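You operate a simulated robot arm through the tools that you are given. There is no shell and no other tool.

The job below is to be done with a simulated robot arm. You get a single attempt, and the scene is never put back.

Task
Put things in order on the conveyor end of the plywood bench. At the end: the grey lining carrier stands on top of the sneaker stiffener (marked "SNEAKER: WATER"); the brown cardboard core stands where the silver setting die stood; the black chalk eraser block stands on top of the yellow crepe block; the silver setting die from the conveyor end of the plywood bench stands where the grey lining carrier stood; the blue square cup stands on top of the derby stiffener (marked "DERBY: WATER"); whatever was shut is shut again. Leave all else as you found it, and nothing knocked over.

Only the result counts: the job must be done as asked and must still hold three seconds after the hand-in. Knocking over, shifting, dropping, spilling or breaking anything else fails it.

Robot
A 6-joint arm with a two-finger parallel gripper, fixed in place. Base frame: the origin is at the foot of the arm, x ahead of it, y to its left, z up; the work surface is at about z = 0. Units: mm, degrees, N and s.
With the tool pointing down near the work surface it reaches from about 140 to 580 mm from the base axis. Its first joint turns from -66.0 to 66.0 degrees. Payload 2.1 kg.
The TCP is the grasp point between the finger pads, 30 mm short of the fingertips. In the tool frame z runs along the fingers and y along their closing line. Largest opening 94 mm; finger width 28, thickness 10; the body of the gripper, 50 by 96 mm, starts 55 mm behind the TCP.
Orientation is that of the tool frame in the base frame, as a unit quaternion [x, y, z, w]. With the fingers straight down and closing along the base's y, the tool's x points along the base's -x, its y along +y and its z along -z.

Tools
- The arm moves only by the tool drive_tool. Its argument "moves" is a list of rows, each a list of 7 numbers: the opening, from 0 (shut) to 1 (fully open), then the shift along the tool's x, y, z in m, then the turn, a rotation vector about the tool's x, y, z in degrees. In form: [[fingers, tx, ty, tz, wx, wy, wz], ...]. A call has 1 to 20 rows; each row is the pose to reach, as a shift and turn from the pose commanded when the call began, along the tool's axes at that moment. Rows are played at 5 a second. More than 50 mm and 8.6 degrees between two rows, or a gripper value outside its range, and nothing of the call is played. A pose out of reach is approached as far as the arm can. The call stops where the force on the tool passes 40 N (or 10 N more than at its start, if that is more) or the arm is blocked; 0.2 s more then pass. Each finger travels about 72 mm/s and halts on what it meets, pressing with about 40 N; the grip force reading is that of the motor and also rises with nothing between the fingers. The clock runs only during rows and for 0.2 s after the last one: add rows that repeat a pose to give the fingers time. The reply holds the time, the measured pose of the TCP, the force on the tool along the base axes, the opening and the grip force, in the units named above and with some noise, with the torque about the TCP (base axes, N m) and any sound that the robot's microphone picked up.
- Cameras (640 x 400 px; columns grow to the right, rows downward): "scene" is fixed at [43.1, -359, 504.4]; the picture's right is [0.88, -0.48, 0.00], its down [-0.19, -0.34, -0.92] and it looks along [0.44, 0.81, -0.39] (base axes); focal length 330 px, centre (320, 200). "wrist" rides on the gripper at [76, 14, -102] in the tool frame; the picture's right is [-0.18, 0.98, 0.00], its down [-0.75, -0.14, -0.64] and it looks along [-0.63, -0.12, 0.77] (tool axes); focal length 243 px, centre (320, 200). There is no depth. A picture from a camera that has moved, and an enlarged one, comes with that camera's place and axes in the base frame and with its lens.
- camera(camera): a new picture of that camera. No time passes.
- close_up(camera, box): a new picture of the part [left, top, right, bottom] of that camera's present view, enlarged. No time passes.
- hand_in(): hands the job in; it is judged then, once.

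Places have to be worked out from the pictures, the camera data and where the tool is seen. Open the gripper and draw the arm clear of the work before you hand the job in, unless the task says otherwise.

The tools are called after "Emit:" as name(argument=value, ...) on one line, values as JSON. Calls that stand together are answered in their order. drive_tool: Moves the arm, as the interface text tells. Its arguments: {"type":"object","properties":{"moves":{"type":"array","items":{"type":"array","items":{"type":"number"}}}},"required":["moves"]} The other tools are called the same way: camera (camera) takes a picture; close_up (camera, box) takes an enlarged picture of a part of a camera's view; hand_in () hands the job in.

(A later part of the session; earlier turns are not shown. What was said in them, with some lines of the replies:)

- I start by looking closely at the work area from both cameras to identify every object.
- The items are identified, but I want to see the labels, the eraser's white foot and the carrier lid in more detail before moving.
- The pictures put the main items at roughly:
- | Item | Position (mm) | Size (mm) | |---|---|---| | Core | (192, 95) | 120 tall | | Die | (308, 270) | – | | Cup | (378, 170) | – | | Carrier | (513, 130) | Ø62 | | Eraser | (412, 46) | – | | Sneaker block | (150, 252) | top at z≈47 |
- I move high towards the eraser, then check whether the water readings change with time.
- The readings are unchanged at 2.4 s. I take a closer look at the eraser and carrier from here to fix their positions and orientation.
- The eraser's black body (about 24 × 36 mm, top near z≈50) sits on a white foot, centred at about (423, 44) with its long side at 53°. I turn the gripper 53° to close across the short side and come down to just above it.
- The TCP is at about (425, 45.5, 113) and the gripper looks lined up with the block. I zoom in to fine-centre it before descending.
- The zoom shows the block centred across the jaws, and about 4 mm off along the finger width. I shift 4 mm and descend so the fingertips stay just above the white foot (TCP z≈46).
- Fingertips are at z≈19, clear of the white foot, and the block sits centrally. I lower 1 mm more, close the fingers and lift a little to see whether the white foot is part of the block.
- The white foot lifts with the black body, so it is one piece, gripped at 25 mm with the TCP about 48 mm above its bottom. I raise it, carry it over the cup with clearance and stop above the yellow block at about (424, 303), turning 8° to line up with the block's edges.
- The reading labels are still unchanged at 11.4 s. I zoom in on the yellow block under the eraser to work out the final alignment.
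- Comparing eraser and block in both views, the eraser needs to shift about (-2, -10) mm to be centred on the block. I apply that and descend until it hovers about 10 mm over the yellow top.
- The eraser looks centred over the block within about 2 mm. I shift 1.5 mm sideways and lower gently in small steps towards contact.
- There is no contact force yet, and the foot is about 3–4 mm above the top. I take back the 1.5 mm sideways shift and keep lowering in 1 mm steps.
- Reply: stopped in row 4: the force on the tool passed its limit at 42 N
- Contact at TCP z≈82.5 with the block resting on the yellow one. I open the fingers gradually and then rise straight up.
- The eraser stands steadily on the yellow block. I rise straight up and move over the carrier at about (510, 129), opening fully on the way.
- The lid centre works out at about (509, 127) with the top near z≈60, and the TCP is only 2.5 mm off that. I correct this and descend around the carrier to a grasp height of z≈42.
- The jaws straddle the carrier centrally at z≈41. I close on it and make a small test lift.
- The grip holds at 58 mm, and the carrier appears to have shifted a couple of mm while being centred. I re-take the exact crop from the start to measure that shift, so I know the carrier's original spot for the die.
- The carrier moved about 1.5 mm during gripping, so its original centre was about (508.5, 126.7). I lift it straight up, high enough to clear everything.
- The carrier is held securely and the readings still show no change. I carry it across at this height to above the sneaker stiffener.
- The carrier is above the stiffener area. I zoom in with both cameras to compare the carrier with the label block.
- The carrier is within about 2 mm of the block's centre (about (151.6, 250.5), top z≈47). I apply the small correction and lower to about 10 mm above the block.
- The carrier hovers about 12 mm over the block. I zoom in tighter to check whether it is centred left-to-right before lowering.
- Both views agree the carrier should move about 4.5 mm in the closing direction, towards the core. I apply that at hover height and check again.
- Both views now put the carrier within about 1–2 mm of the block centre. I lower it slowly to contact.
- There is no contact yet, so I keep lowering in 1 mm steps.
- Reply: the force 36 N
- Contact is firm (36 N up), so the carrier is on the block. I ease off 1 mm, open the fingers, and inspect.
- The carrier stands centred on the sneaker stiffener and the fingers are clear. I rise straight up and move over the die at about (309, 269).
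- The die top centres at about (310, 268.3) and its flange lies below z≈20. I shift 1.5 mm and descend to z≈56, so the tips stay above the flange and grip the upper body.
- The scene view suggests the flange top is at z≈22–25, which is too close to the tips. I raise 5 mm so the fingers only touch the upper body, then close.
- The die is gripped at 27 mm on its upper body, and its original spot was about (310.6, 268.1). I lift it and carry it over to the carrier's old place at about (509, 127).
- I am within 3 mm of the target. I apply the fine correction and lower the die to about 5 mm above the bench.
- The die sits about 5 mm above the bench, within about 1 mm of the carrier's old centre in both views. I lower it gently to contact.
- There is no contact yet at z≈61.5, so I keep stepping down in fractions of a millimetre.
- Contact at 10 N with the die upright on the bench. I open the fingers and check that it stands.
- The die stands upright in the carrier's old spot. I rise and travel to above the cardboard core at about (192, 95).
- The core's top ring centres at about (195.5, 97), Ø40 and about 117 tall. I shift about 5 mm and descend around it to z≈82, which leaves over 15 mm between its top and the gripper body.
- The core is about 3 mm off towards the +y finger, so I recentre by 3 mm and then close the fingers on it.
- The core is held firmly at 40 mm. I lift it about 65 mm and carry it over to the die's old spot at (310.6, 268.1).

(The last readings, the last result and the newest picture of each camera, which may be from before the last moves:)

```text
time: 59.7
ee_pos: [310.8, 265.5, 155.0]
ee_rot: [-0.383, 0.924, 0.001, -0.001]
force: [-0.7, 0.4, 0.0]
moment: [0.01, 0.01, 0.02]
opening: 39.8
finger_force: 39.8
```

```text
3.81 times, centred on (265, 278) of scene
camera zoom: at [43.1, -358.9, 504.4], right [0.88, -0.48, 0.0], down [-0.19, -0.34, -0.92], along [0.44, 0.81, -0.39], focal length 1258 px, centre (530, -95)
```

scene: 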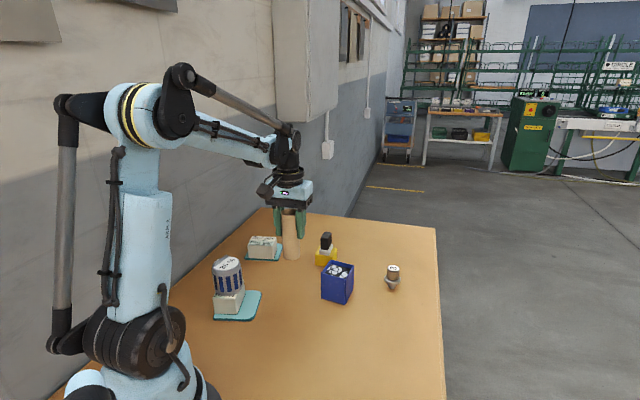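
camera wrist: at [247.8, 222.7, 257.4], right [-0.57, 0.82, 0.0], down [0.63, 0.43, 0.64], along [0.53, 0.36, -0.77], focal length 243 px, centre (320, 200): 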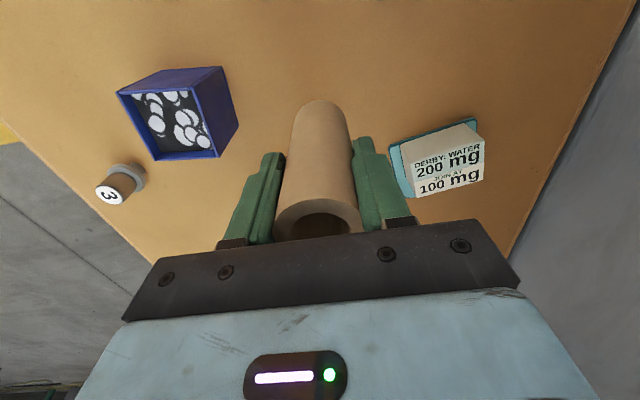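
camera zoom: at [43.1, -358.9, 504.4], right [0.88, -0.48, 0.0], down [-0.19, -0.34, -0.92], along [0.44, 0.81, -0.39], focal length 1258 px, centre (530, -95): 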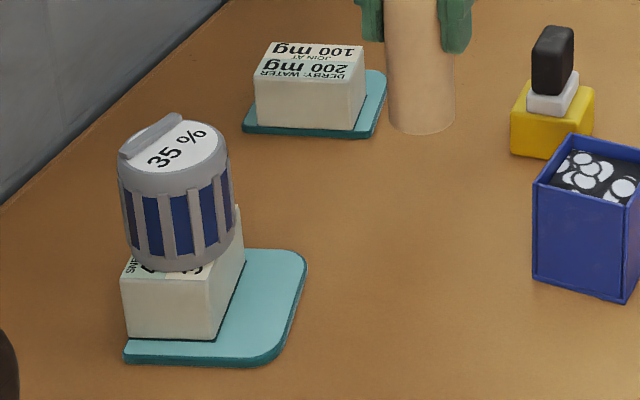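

The core hangs about 71 mm above the die's old spot with a 1–2 mm error. I correct and lower to about 5 mm above the bench.

Emit:
drive_tool(moves=[[0.35, -0.0002, 0.0008, 0.012, 0, 0, 0], [0.35, -0.0003, 0.0016, 0.027, 0, 0, 0], [0.35, -0.0003, 0.0016, 0.042, 0, 0, 0], [0.35, -0.0003, 0.0016, 0.055, 0, 0, 0], [0.35, -0.0003, 0.0016, 0.063, 0, 0, 0], [0.35, -0.0003, 0.0016, 0.066, 0, 0, 0], [0.35, -0.0003, 0.0016, 0.066, 0, 0, 0]])

Emit:
close_up(camera="scene", box=[255, 225, 325, 295])

Emit:
camera(camera="wrist")

```text
time: 61.3
ee_pos: [308.4, 267.6, 85.8]
ee_rot: [-0.383, 0.924, 0.001, 0.0]
force: [-0.8, -0.1, -1.5]
moment: [0.01, -0.01, 0.01]
opening: 39.9
finger_force: 40.2
```

```text
5.71 times, centred on (290, 260) of scene
camera zoom: at [43.1, -359.0, 504.4], right [0.88, -0.48, 0.0], down [-0.19, -0.34, -0.92], along [0.44, 0.81, -0.39], focal length 1886 px, centre (491, -143)
```

zoom: 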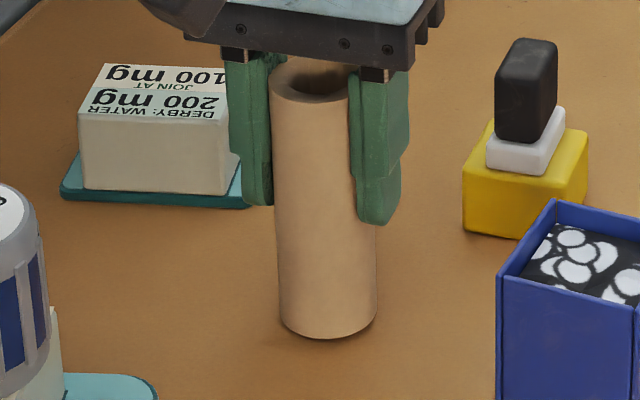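

```text
taken
camera wrist: at [245.3, 224.1, 189.3], right [-0.57, 0.82, 0.0], down [0.63, 0.43, 0.64], along [0.53, 0.36, -0.77], focal length 243 px, centre (320, 200)
```

wrist: 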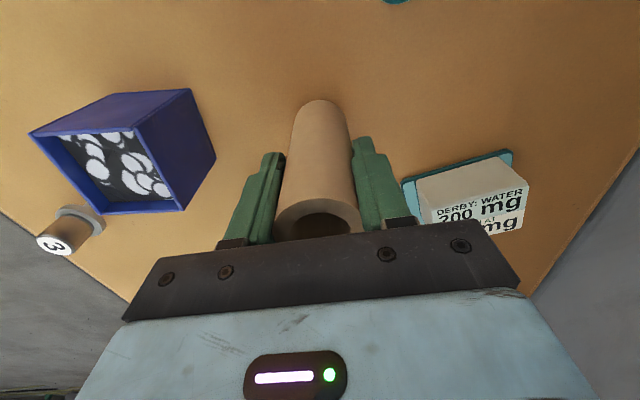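

The core's base is within 1.5 mm of where the die stood. I shift 1.3 mm and step down to contact.

Emit:
drive_tool(moves=[[0.35, -0.0004, -0.0008, 0.0004, 0, 0, 0], [0.35, -0.0006, -0.0013, 0.0012, 0, 0, 0], [0.35, -0.0006, -0.0013, 0.002, 0, 0, 0], [0.35, -0.0006, -0.0013, 0.002, 0, 0, 0]])

Emit:
close_up(camera="scene", box=[255, 225, 325, 295])

```text
time: 62.3
ee_pos: [309.7, 267.7, 85.6]
ee_rot: [-0.383, 0.924, 0.001, 0.0]
force: [0.8, -0.4, -0.6]
moment: [0.0, -0.01, 0.0]
opening: 39.9
finger_force: 40.4
```

```text
5.71 times, centred on (290, 260) of scene
camera zoom: at [43.1, -359.0, 504.4], right [0.88, -0.48, 0.0], down [-0.19, -0.34, -0.92], along [0.44, 0.81, -0.39], focal length 1886 px, centre (491, -143)
```

zoom: 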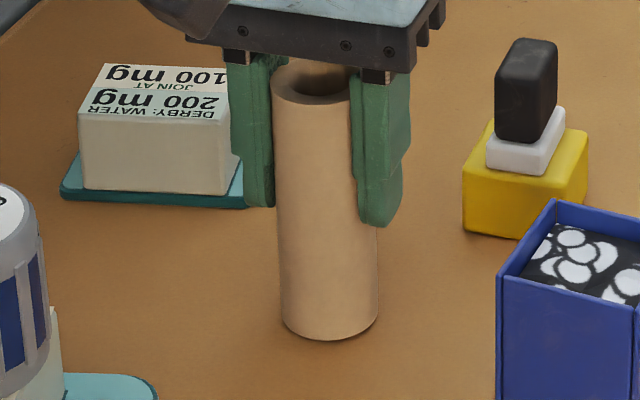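

There is no contact yet, so I keep stepping down.

Emit:
drive_tool(moves=[[0.35, 0, 0, 0.0006, 0, 0, 0], [0.35, 0, 0, 0.0012, 0, 0, 0], [0.35, 0, 0, 0.0016, 0, 0, 0], [0.35, 0, 0, 0.0016, 0, 0, 0]])

```text
time: 63.3
ee_pos: [310.3, 268.2, 84.7]
ee_rot: [-0.382, 0.924, 0.002, -0.001]
force: [0.0, 1.0, 0.1]
moment: [0.0, 0.0, 0.04]
opening: 39.9
finger_force: 39.9
```

Emit:
drive_tool(moves=[[0.35, 0, 0, 0.0006, 0, 0, 0], [0.35, 0, 0, 0.0012, 0, 0, 0], [0.35, 0, 0, 0.0016, 0, 0, 0], [0.35, 0, 0, 0.0016, 0, 0, 0]])

Emit:
close_up(camera="scene", box=[255, 225, 325, 295])

```text
time: 64.3
ee_pos: [309.3, 269.3, 83.1]
ee_rot: [-0.384, 0.923, 0.0, -0.001]
force: [0.6, 0.2, 30.8]
moment: [-0.36, 0.07, 0.05]
opening: 39.7
finger_force: 40.1
```

```text
5.71 times, centred on (290, 260) of scene
camera zoom: at [43.0, -359.0, 504.4], right [0.88, -0.48, 0.0], down [-0.19, -0.34, -0.92], along [0.44, 0.81, -0.39], focal length 1886 px, centre (491, -143)
```

zoom: 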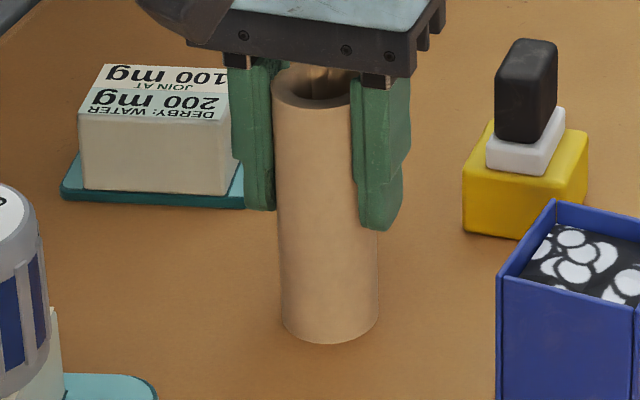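

The core is down (31 N). I ease off slightly, open the fingers and then rise well above its top.

Emit:
drive_tool(moves=[[0.35, 0, 0, -0.0008, 0, 0, 0], [0.35, 0, 0, -0.0008, 0, 0, 0], [0.46, 0, 0, -0.0008, 0, 0, 0], [0.58, 0, 0, -0.0008, 0, 0, 0], [0.7, 0, 0, -0.0008, 0, 0, 0], [0.7, 0, 0, -0.0008, 0, 0, 0]])

Emit:
close_up(camera="scene", box=[255, 225, 325, 295])

Emit:
camera(camera="wrist")

```text
time: 65.7
ee_pos: [309.2, 269.4, 83.4]
ee_rot: [-0.383, 0.924, 0.001, -0.001]
force: [0.1, 0.9, 0.4]
moment: [-0.03, 0.02, 0.0]
opening: 65.6
finger_force: 0.0
```

```text
5.71 times, centred on (290, 260) of scene
camera zoom: at [43.1, -359.0, 504.4], right [0.88, -0.48, 0.0], down [-0.19, -0.34, -0.92], along [0.44, 0.81, -0.39], focal length 1886 px, centre (491, -143)
```

zoom: 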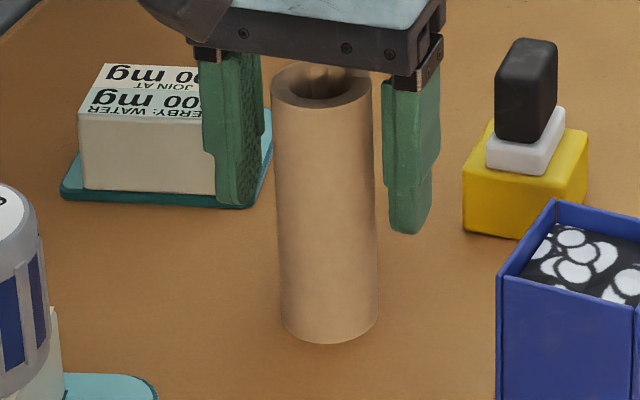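

```text
taken
camera wrist: at [246.7, 225.2, 186.5], right [-0.57, 0.82, 0.0], down [0.63, 0.43, 0.64], along [0.53, 0.36, -0.77], focal length 243 px, centre (320, 200)
```

wrist: 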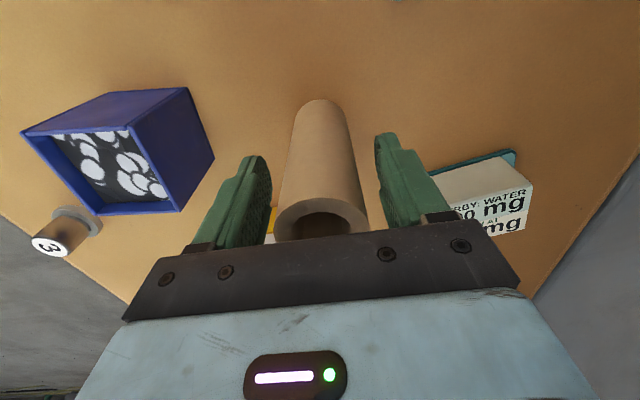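

The core stands on the die's old spot. I rise clear of it and move over the cup at about (378, 170), turning 8° to match its faces.

Emit:
drive_tool(moves=[[0.7, 0, 0, -0.02, 0, 0, 0], [0.7, 0, 0, -0.045, 0, 0, 0], [0.85, 0, 0, -0.075, 0, 0, 0], [1, 0, 0, -0.1, 0, 0, 0], [1, 0.0036, -0.0198, -0.1, 0, 0, 2], [1, 0.0072, -0.0395, -0.1, 0, 0, 3], [1, 0.0109, -0.0593, -0.1, 0, 0, 4], [1, 0.0145, -0.079, -0.1, 0, 0, 5], [1, 0.0181, -0.0988, -0.1, 0, 0, 6], [1, 0.0217, -0.1185, -0.1, 0, 0, 8], [1, 0.0217, -0.1185, -0.1, 0, 0, 8], [1, 0.0217, -0.1185, -0.1, 0, 0, 8]])

Emit:
camera(camera="wrist")

Emit:
camera(camera="scene")

Emit:
close_up(camera="wrist", box=[250, 40, 390, 160])

```text
time: 68.3
ee_pos: [378.5, 168.6, 182.1]
ee_rot: [-0.318, 0.948, 0.0, 0.0]
force: [-0.5, 0.0, 0.7]
moment: [0.01, -0.02, -0.01]
opening: 93.9
finger_force: 0.0
```

```text
taken
camera wrist: at [309.8, 133.4, 284.2], right [-0.45, 0.9, 0.0], down [0.69, 0.34, 0.64], along [0.57, 0.29, -0.77], focal length 243 px, centre (320, 200)
```

wrist: 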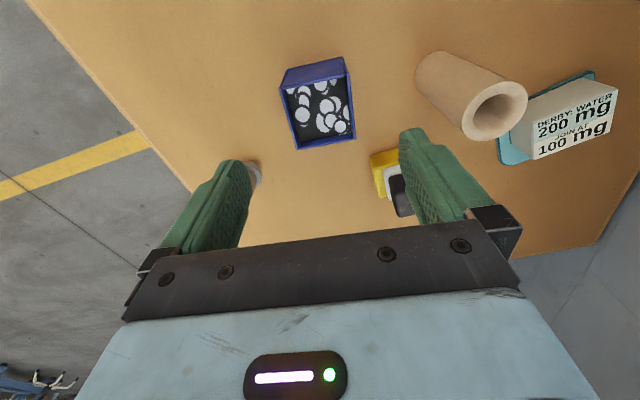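

```text
taken
```

scene: 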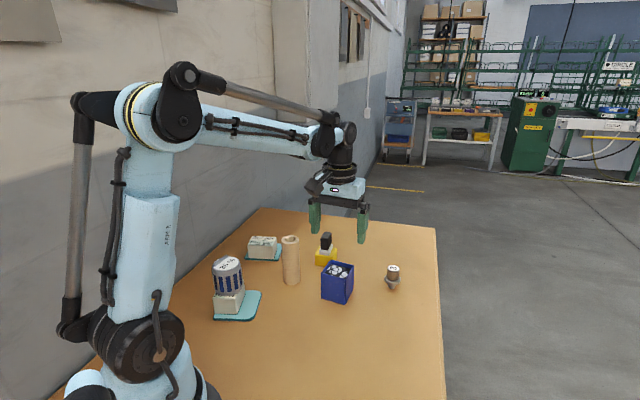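

```text
3.33 times, centred on (320, 100) of wrist
camera zoom: at [309.8, 133.4, 284.2], right [-0.45, 0.9, 0.0], down [0.69, 0.34, 0.64], along [0.57, 0.29, -0.77], focal length 809 px, centre (320, 533)
```

zoom: 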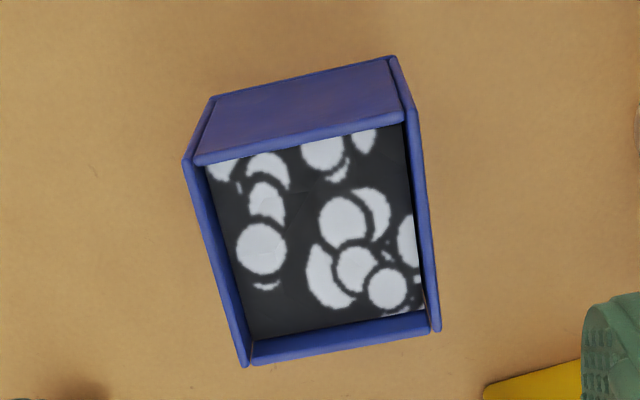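

The cup's rim gives a centre of about (381, 169), 56 mm square, turned 38°. I correct by 2 mm and 1° and descend around it to z≈42.

Emit:
drive_tool(moves=[[1, -0.001, -0.0003, 0.01, 0, 0, -1], [1, -0.0021, -0.0005, 0.03, 0, 0, -1], [1, -0.0021, -0.0005, 0.055, 0, 0, -1], [1, -0.0021, -0.0005, 0.08, 0, 0, -1], [1, -0.0021, -0.0005, 0.102, 0, 0, -1], [1, -0.0021, -0.0005, 0.12, 0, 0, -1], [1, -0.0021, -0.0005, 0.133, 0, 0, -1], [1, -0.0021, -0.0005, 0.14, 0, 0, -1], [1, -0.0021, -0.0005, 0.14, 0, 0, -1]])

Emit:
camera(camera="wrist")

Emit:
close_up(camera="scene", box=[290, 220, 390, 320])

```text
time: 70.3
ee_pos: [378.7, 169.9, 42.3]
ee_rot: [-0.325, 0.946, 0.0, 0.001]
force: [-0.3, 0.7, 0.8]
moment: [0.03, 0.03, 0.0]
opening: 94.2
finger_force: 0.1
```

```text
taken
camera wrist: at [310.6, 134.0, 145.2], right [-0.46, 0.89, 0.0], down [0.68, 0.35, 0.64], along [0.57, 0.3, -0.77], focal length 243 px, centre (320, 200)
```

wrist: 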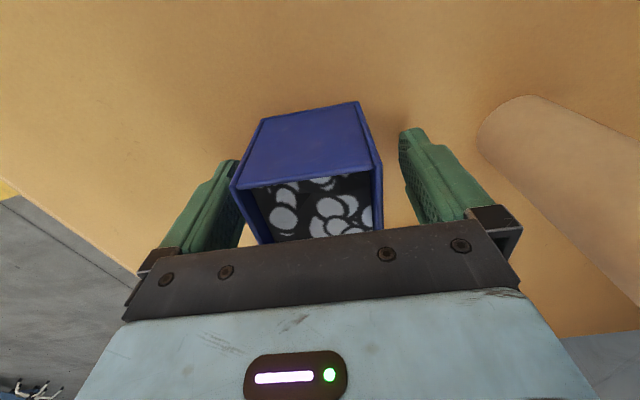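

```text
4.00 times, centred on (340, 270) of scene
camera zoom: at [43.1, -359.0, 504.4], right [0.88, -0.48, 0.0], down [-0.19, -0.34, -0.92], along [0.44, 0.81, -0.39], focal length 1320 px, centre (240, -80)
```

zoom: 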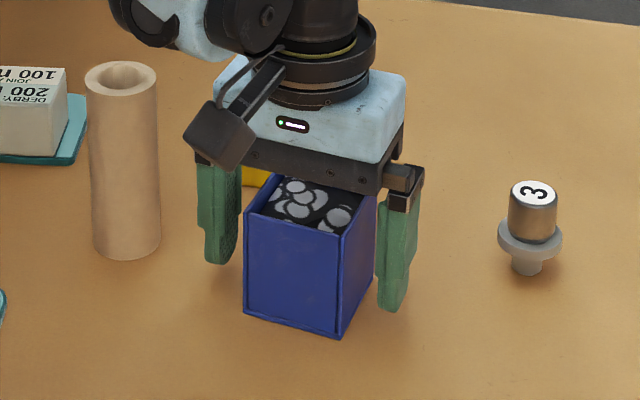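

The cup is centred between the jaws, and the core is well clear of the outer finger. I close on it.

Emit:
drive_tool(moves=[[0.8, 0, 0, 0, 0, 0, 0], [0.65, 0, 0, 0, 0, 0, 0], [0.5, 0, 0, 0, 0, 0, 0], [0.5, 0, 0, 0, 0, 0, 0], [0.5, 0, 0, 0, 0, 0, 0], [0.5, 0, 0, -0.003, 0, 0, 0], [0.5, 0, 0, -0.008, 0, 0, 0], [0.5, 0, 0, -0.015, 0, 0, 0], [0.5, 0, 0, -0.015, 0, 0, 0]])

Emit:
camera(camera="wrist")

Emit:
close_up(camera="scene", box=[290, 220, 390, 320])

```text
time: 72.3
ee_pos: [380.8, 170.2, 57.1]
ee_rot: [-0.326, 0.946, 0.001, -0.001]
force: [-0.4, 0.2, -0.3]
moment: [-0.03, 0.03, 0.02]
opening: 63.3
finger_force: 39.6
```

```text
taken
camera wrist: at [312.3, 134.9, 160.4], right [-0.46, 0.89, 0.0], down [0.68, 0.35, 0.64], along [0.57, 0.3, -0.77], focal length 243 px, centre (320, 200)
```

wrist: 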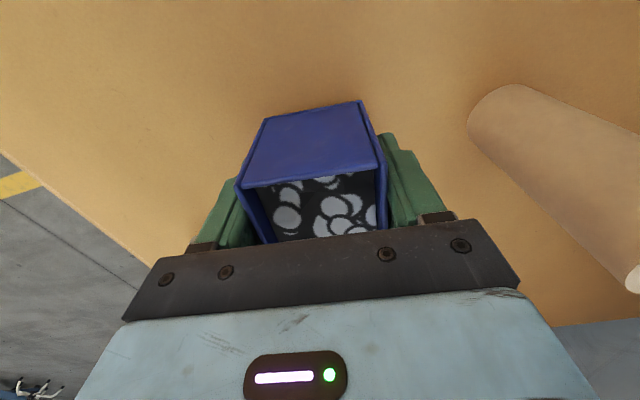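

```text
4.00 times, centred on (340, 270) of scene
camera zoom: at [43.1, -359.0, 504.4], right [0.88, -0.48, 0.0], down [-0.19, -0.34, -0.92], along [0.44, 0.81, -0.39], focal length 1320 px, centre (240, -80)
```

zoom: 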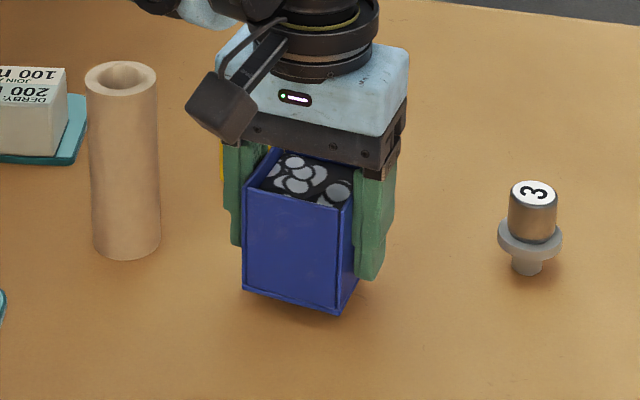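

The cup lifts cleanly, but the opening reads 63 mm, more than I estimated. I zoom in to check how the fingers sit on it.

Emit:
close_up(camera="wrist", box=[180, 90, 460, 260])

Emit:
close_up(camera="scene", box=[315, 245, 375, 305])

```text
2.29 times, centred on (320, 175) of wrist
camera zoom: at [312.3, 134.9, 160.4], right [-0.46, 0.89, 0.0], down [0.68, 0.35, 0.64], along [0.57, 0.3, -0.77], focal length 555 px, centre (320, 257)
```

zoom: 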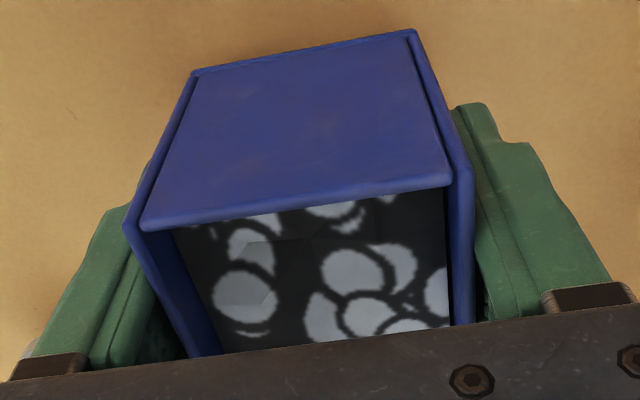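

```text
6.67 times, centred on (345, 275) of scene
camera zoom: at [43.1, -359.0, 504.4], right [0.88, -0.48, 0.0], down [-0.19, -0.34, -0.92], along [0.44, 0.81, -0.39], focal length 2201 px, centre (153, -300)
```

zoom: 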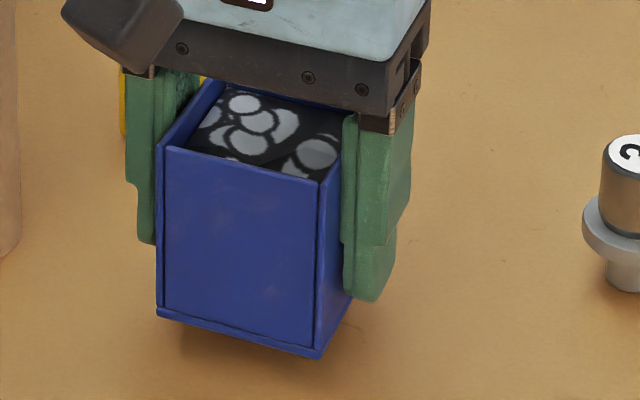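

The cup is gripped squarely on its side walls and level. I lift it high above the core and carry it to above the derby stiffener at about (285, 408), turning about 19° to line up with the block.

Emit:
drive_tool(moves=[[0.5, 0, 0, -0.018, 0, 0, 0], [0.5, 0, 0, -0.04, 0, 0, 0], [0.5, 0, 0, -0.065, 0, 0, 0], [0.5, 0, 0, -0.09, 0, 0, 0], [0.5, 0, 0, -0.115, 0, 0, 0], [0.5, 0, 0, -0.132, 0, 0, 0], [0.5, -0.0036, 0.0123, -0.136, 0, 0, -1], [0.5, -0.0107, 0.037, -0.136, 0, 0, -3], [0.5, -0.0178, 0.0617, -0.136, 0, 0, -5], [0.5, -0.0249, 0.0863, -0.136, 0, 0, -7], [0.5, -0.032, 0.111, -0.136, 0, 0, -9], [0.5, -0.0391, 0.1357, -0.136, 0, 0, -11], [0.5, -0.0462, 0.1604, -0.136, 0, 0, -13], [0.5, -0.0533, 0.185, -0.136, 0, 0, -15], [0.5, -0.0604, 0.2097, -0.136, 0, 0, -17], [0.5, -0.0668, 0.2318, -0.136, 0, 0, -18.5], [0.5, -0.0711, 0.2467, -0.136, 0, 0, -19.5], [0.5, -0.0711, 0.2467, -0.136, 0, 0, -19.5], [0.5, -0.0711, 0.2467, -0.136, 0, 0, -19.5]])

Emit:
camera(camera="wrist")

Emit:
camera(camera="scene")

```text
time: 76.3
ee_pos: [285.1, 406.5, 194.3]
ee_rot: [-0.482, 0.876, 0.001, 0.0]
force: [0.4, 0.8, -1.2]
moment: [0.03, 0.03, 0.0]
opening: 63.4
finger_force: 39.4
```

```text
taken
camera wrist: at [232.6, 350.0, 296.9], right [-0.73, 0.68, 0.0], down [0.52, 0.56, 0.64], along [0.44, 0.47, -0.77], focal length 243 px, centre (320, 200)
```

wrist: 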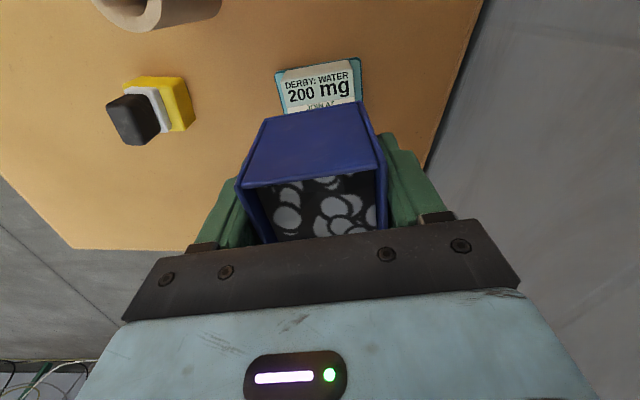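

```text
taken
```

scene: 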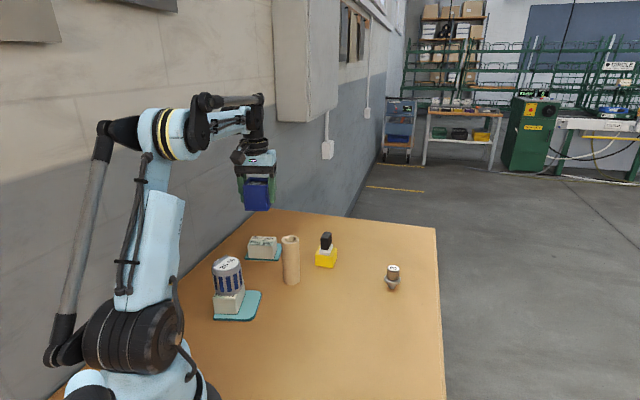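

The cup is above the derby stiffener. I zoom in to measure the label block relative to the cup.

Emit:
close_up(camera="wrist", box=[230, 40, 400, 200])

Emit:
close_up(camera="scene", box=[220, 160, 320, 280])

```text
2.50 times, centred on (315, 120) of wrist
camera zoom: at [232.6, 350.0, 296.9], right [-0.73, 0.68, 0.0], down [0.52, 0.56, 0.64], along [0.44, 0.47, -0.77], focal length 606 px, centre (332, 400)
```

zoom: 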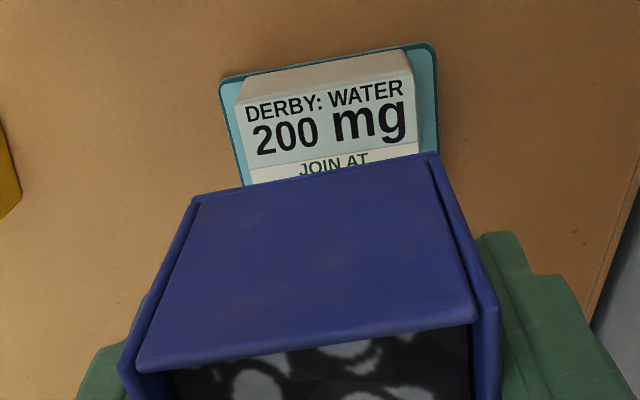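

```text
3.33 times, centred on (270, 220) of scene
camera zoom: at [43.1, -358.9, 504.4], right [0.88, -0.48, 0.0], down [-0.19, -0.34, -0.92], along [0.44, 0.81, -0.39], focal length 1100 px, centre (487, 133)
```

zoom: 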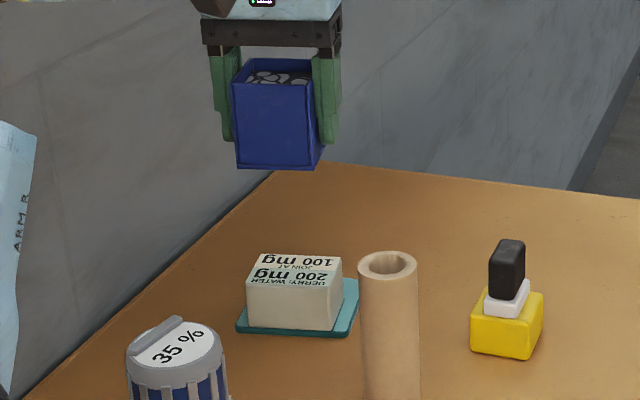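

The wrist view has the cup centred on the block within 1 mm. I lower it to about 13 mm above the block top and check again with the scene view.

Emit:
drive_tool(moves=[[0.5, 0, 0, 0.012, 0, 0, 0], [0.5, 0, 0, 0.032, 0, 0, 0], [0.5, 0, 0, 0.052, 0, 0, 0], [0.5, 0, 0, 0.07, 0, 0, 0], [0.5, 0, 0, 0.084, 0, 0, 0], [0.5, 0, 0, 0.09, 0, 0, 0], [0.5, 0, 0, 0.09, 0, 0, 0]])

Emit:
close_up(camera="wrist", box=[230, 40, 400, 200])

Emit:
close_up(camera="scene", box=[225, 195, 305, 275])

```text
time: 77.9
ee_pos: [284.6, 408.2, 103.7]
ee_rot: [-0.481, 0.877, 0.002, -0.001]
force: [0.0, -0.7, -0.7]
moment: [0.0, 0.02, -0.04]
opening: 63.6
finger_force: 40.6
```

```text
2.50 times, centred on (315, 120) of wrist
camera zoom: at [231.8, 351.2, 206.2], right [-0.73, 0.68, 0.0], down [0.52, 0.56, 0.64], along [0.44, 0.47, -0.77], focal length 606 px, centre (332, 400)
```

zoom: 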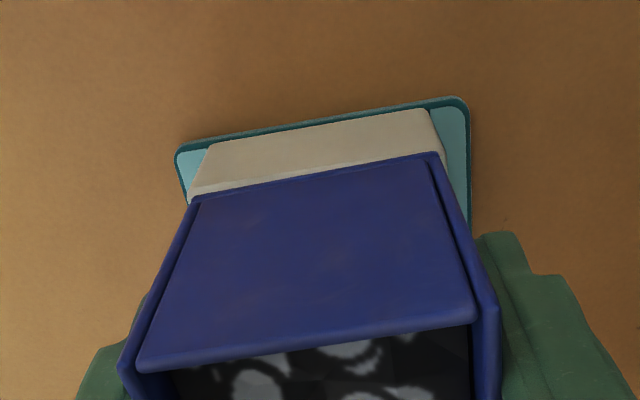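

```text
5.00 times, centred on (265, 235) of scene
camera zoom: at [43.1, -359.0, 504.4], right [0.88, -0.48, 0.0], down [-0.19, -0.34, -0.92], along [0.44, 0.81, -0.39], focal length 1650 px, centre (595, 25)
```

zoom: 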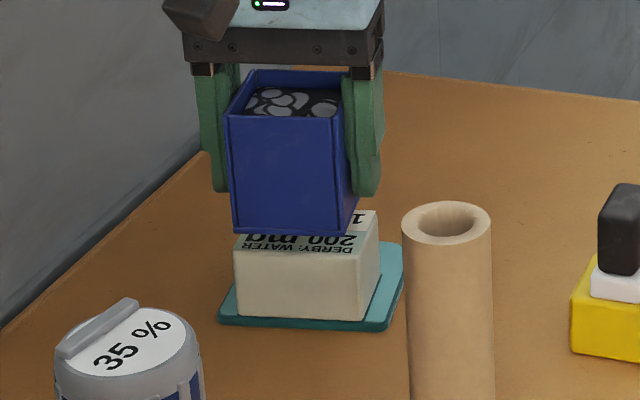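

Wrist and scene views differ by only 2–3 mm. I take a compromise shift (1 mm back, 1.5 mm sideways) while lowering another 9 mm.

Emit:
drive_tool(moves=[[0.5, 0.0005, -0.0008, 0.002, 0, 0, 0], [0.5, 0.001, -0.0015, 0.005, 0, 0, 0], [0.5, 0.001, -0.0015, 0.008, 0, 0, 0], [0.5, 0.001, -0.0015, 0.01, 0, 0, 0], [0.5, 0.001, -0.0015, 0.01, 0, 0, 0]])

Emit:
close_up(camera="scene", box=[225, 195, 305, 275])

Emit:
close_up(camera="wrist", box=[230, 40, 400, 200])

```text
time: 79.1
ee_pos: [284.3, 406.0, 94.5]
ee_rot: [-0.481, 0.877, 0.0, 0.0]
force: [-0.4, -0.5, -0.1]
moment: [-0.01, 0.0, -0.01]
opening: 63.3
finger_force: 40.7
```

```text
5.00 times, centred on (265, 235) of scene
camera zoom: at [43.1, -358.9, 504.4], right [0.88, -0.48, 0.0], down [-0.19, -0.34, -0.92], along [0.44, 0.81, -0.39], focal length 1650 px, centre (595, 25)
```

zoom: 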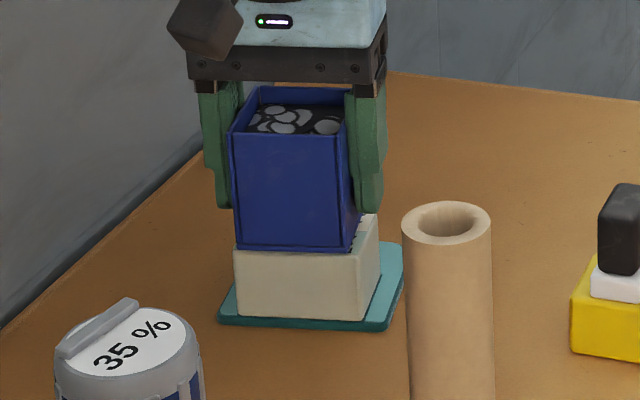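

```text
2.50 times, centred on (315, 120) of wrist
camera zoom: at [232.4, 349.6, 196.8], right [-0.73, 0.68, 0.0], down [0.52, 0.56, 0.64], along [0.44, 0.47, -0.77], focal length 606 px, centre (332, 400)
```

zoom: 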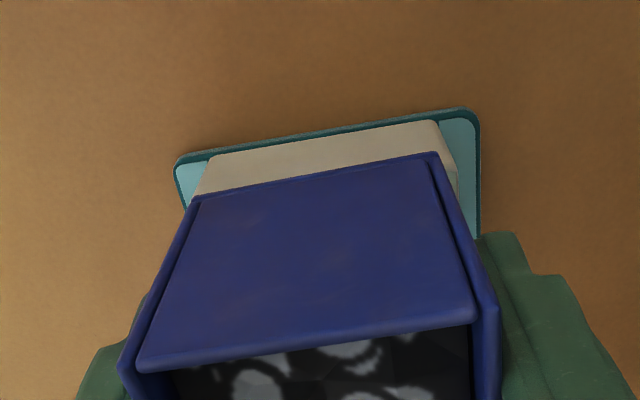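

The cup is about 4 mm above the block and well centred, with an even overhang in depth. I step down to contact.

Emit:
drive_tool(moves=[[0.5, 0, -0.0005, 0.001, 0, 0, 0], [0.5, 0, -0.0005, 0.002, 0, 0, 0], [0.5, 0, -0.0005, 0.0028, 0, 0, 0], [0.5, 0, -0.0005, 0.0028, 0, 0, 0]])

```text
time: 80.1
ee_pos: [286.1, 406.3, 92.3]
ee_rot: [-0.481, 0.877, 0.001, -0.001]
force: [0.3, -0.4, -0.8]
moment: [0.01, 0.0, -0.01]
opening: 63.6
finger_force: 40.2
```

There is no contact yet at TCP z≈92, so I continue in sub-millimetre steps.

Emit:
drive_tool(moves=[[0.5, 0, 0, 0.0007, 0, 0, 0], [0.5, 0, 0, 0.0014, 0, 0, 0], [0.5, 0, 0, 0.002, 0, 0, 0], [0.5, 0, 0, 0.002, 0, 0, 0]])

Emit:
close_up(camera="scene", box=[225, 195, 305, 275])

```text
time: 81.1
ee_pos: [285.3, 407.5, 90.5]
ee_rot: [-0.481, 0.877, -0.001, 0.0]
force: [0.2, -1.6, 8.4]
moment: [-0.06, -0.07, -0.05]
opening: 63.8
finger_force: 39.8
```

```text
5.00 times, centred on (265, 235) of scene
camera zoom: at [43.1, -359.0, 504.4], right [0.88, -0.48, 0.0], down [-0.19, -0.34, -0.92], along [0.44, 0.81, -0.39], focal length 1650 px, centre (595, 25)
```

zoom: 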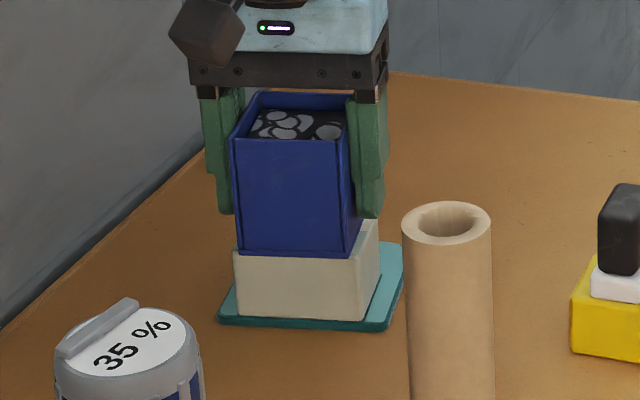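

Contact at 8 N, with the cup resting level on the block. I open the fingers and check.

Emit:
drive_tool(moves=[[0.5, 0, 0, 0, 0, 0, 0], [0.72, 0, 0, 0, 0, 0, 0], [0.82, 0, 0, 0, 0, 0, 0], [0.95, 0, 0, 0, 0, 0, 0], [0.95, 0, 0, 0, 0, 0, 0]])

Emit:
close_up(camera="scene", box=[225, 195, 305, 275])

Emit:
camera(camera="wrist")

```text
time: 82.3
ee_pos: [285.1, 406.8, 90.9]
ee_rot: [-0.48, 0.877, 0.001, -0.001]
force: [-0.9, -0.1, -0.5]
moment: [-0.02, 0.0, 0.02]
opening: 89.5
finger_force: 0.1
```

```text
5.00 times, centred on (265, 235) of scene
camera zoom: at [43.1, -359.0, 504.4], right [0.88, -0.48, 0.0], down [-0.19, -0.34, -0.92], along [0.44, 0.81, -0.39], focal length 1650 px, centre (595, 25)
```

zoom: 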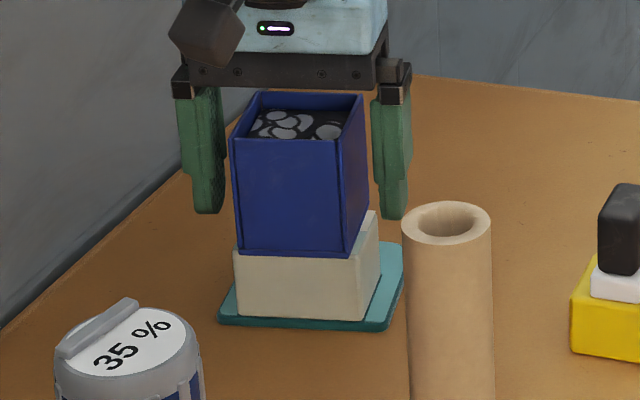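

```text
taken
camera wrist: at [232.9, 349.9, 193.0], right [-0.73, 0.68, 0.0], down [0.52, 0.56, 0.64], along [0.44, 0.47, -0.77], focal length 243 px, centre (320, 200)
```

wrist: 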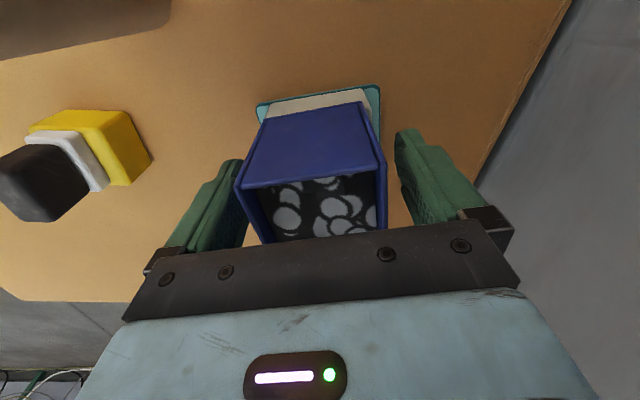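

The cup stands on the derby stiffener and the fingers are clear. I rise straight up and withdraw to a high, central position for a final inspection.

Emit:
drive_tool(moves=[[0.95, 0, 0, -0.015, 0, 0, 0], [1, 0, 0, -0.04, 0, 0, 0], [1, 0, 0, -0.075, 0, 0, 0], [1, 0, 0, -0.11, 0, 0, 0], [1, 0, 0, -0.145, 0, 0, 0], [1, 0.02, 0, -0.17, 0, 0, 0], [1, 0.05, 0, -0.185, 0, 0, 0], [1, 0.085, -0.01, -0.195, 0, 0, 0], [1, 0.12, -0.02, -0.2, 0, 0, 0], [1, 0.155, -0.03, -0.205, 0, 0, 0], [1, 0.19, -0.04, -0.21, 0, 0, 0], [1, 0.19, -0.04, -0.21, 0, 0, 0]])

Emit:
camera(camera="scene")

Emit:
camera(camera="wrist")

Emit:
close_up(camera="scene", box=[200, 210, 310, 330])

Emit:
close_up(camera="scene", box=[300, 220, 420, 310])

```text
time: 84.9
ee_pos: [217.8, 222.9, 300.4]
ee_rot: [-0.482, 0.876, 0.0, 0.0]
force: [-0.1, -0.9, 0.4]
moment: [0.01, -0.01, 0.01]
opening: 94.0
finger_force: 0.1
```

```text
taken
```

scene: 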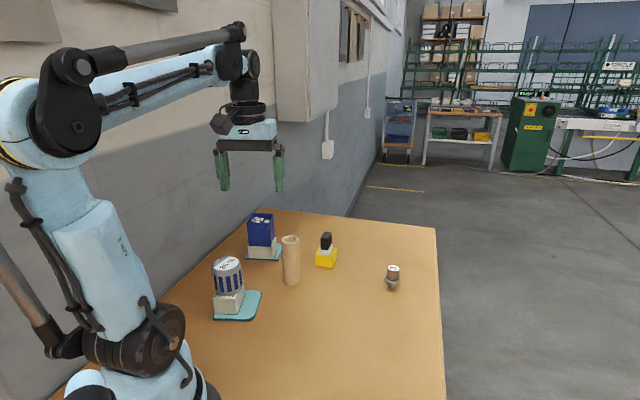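

```text
taken
camera wrist: at [165.2, 166.6, 403.2], right [-0.73, 0.68, 0.0], down [0.52, 0.56, 0.64], along [0.44, 0.47, -0.77], focal length 243 px, centre (320, 200)
```

wrist: 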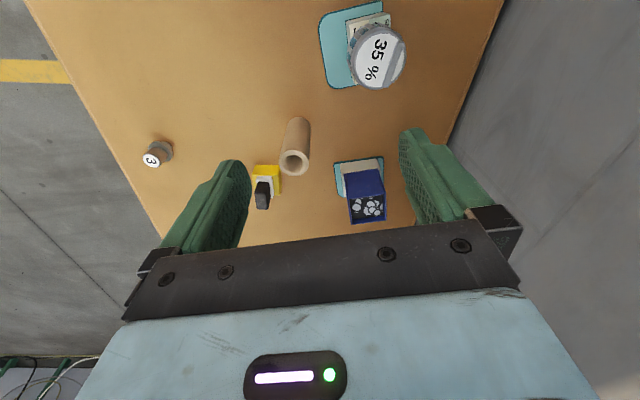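

```text
3.33 times, centred on (255, 270) of scene
camera zoom: at [43.1, -359.0, 504.4], right [0.88, -0.48, 0.0], down [-0.19, -0.34, -0.92], along [0.44, 0.81, -0.39], focal length 1100 px, centre (537, -33)
```

zoom: 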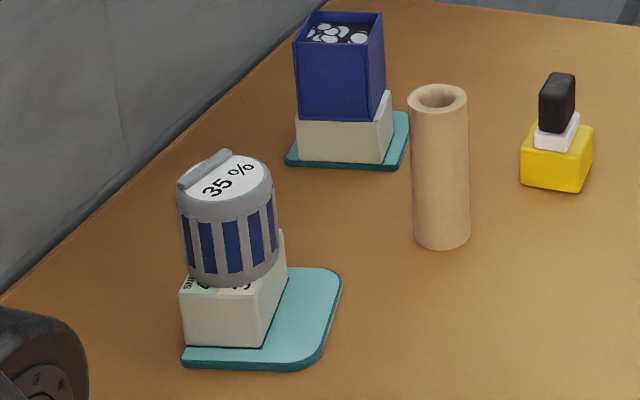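

```text
4.44 times, centred on (360, 265) of scene
camera zoom: at [43.1, -359.0, 504.4], right [0.88, -0.48, 0.0], down [-0.19, -0.34, -0.92], along [0.44, 0.81, -0.39], focal length 1467 px, centre (142, -89)
```

zoom: 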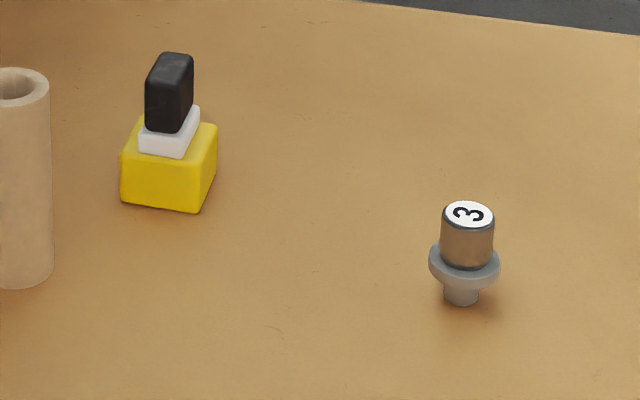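

All five items look placed. I take close-ups of the two stacks and the die from the wrist for a last stability and centring check.

Emit:
close_up(camera="wrist", box=[300, 0, 430, 100])

Emit:
close_up(camera="wrist", box=[230, 100, 420, 240])

Emit:
close_up(camera="scene", box=[370, 250, 420, 340])

Emit:
close_up(camera="scene", box=[200, 245, 270, 325])

```text
4.00 times, centred on (365, 50) of wrist
camera zoom: at [165.2, 166.6, 403.2], right [-0.73, 0.68, 0.0], down [0.52, 0.56, 0.64], along [0.44, 0.47, -0.77], focal length 970 px, centre (140, 800)
```

zoom: 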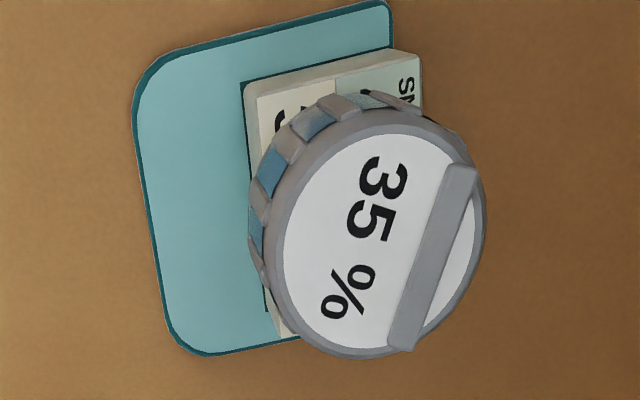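

```text
2.86 times, centred on (325, 170) of wrist
camera zoom: at [165.2, 166.6, 403.2], right [-0.73, 0.68, 0.0], down [0.52, 0.56, 0.64], along [0.44, 0.47, -0.77], focal length 693 px, centre (306, 286)
```

zoom: 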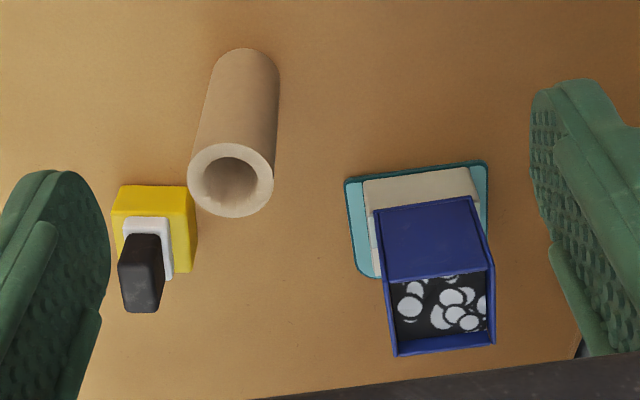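

```text
4.44 times, centred on (395, 295) of scene
camera zoom: at [43.1, -359.0, 504.4], right [0.88, -0.48, 0.0], down [-0.19, -0.34, -0.92], along [0.44, 0.81, -0.39], focal length 1467 px, centre (-13, -222)
```

zoom: 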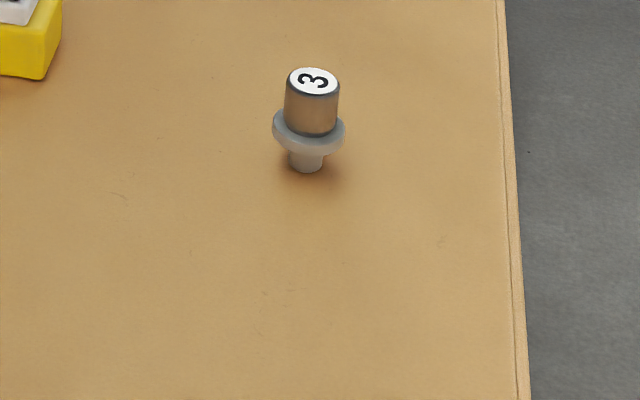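

```text
5.00 times, centred on (235, 285) of scene
camera zoom: at [43.1, -359.0, 504.4], right [0.88, -0.48, 0.0], down [-0.19, -0.34, -0.92], along [0.44, 0.81, -0.39], focal length 1650 px, centre (745, -225)
```

zoom: 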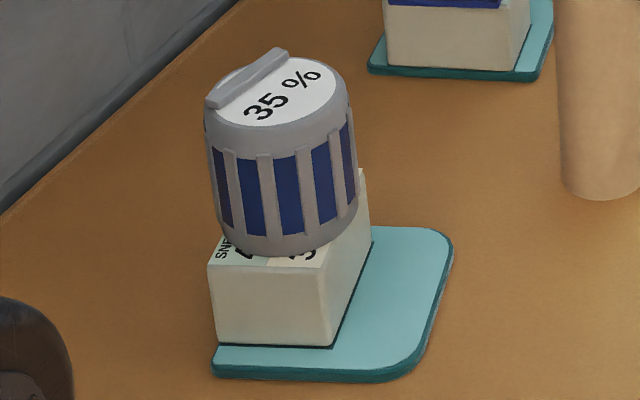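

The final state checks out in both views:

- **Carrier:** centred on the sneaker stiffener.
- **Cup:** on the derby stiffener.
- **Eraser:** on the yellow block.
- **Die:** in the carrier's old spot.
- **Core:** in the die's old spot.

Nothing has toppled, nothing needed opening, and the gripper is open and high above the work, so I hand the job in.

Emit:
hand_in()

```text
The job is handed in.
```

I've handed the job in with all five items placed as asked. Nothing was knocked over, dropped or spilled. By my camera measurements each item is within about 3 mm of where it should be.

| Item | Where it stands now |
|---|---|
| Grey lining carrier | On top of the sneaker stiffener's label block |
| Brown cardboard core | Where the silver setting die stood |
| Black chalk eraser block | On top of the yellow crepe block |
| Silver setting die | Where the grey lining carrier stood |
| Blue square cup | On top of the derby stiffener's label block, overhanging it by about 6 mm front and back |

- **Nothing to shut:** I opened nothing, and the carrier's lid stayed closed.
- **Water labels:** the stiffeners read "WATER 425 mg, JOIN AT 325 mg" (sneaker) and "WATER 200 mg, JOIN AT 100 mg" (derby). Neither reading changed while I could see it, and the task didn't mention them, so I didn't wait for the "join at" values.

The gripper is open and well above the bench.
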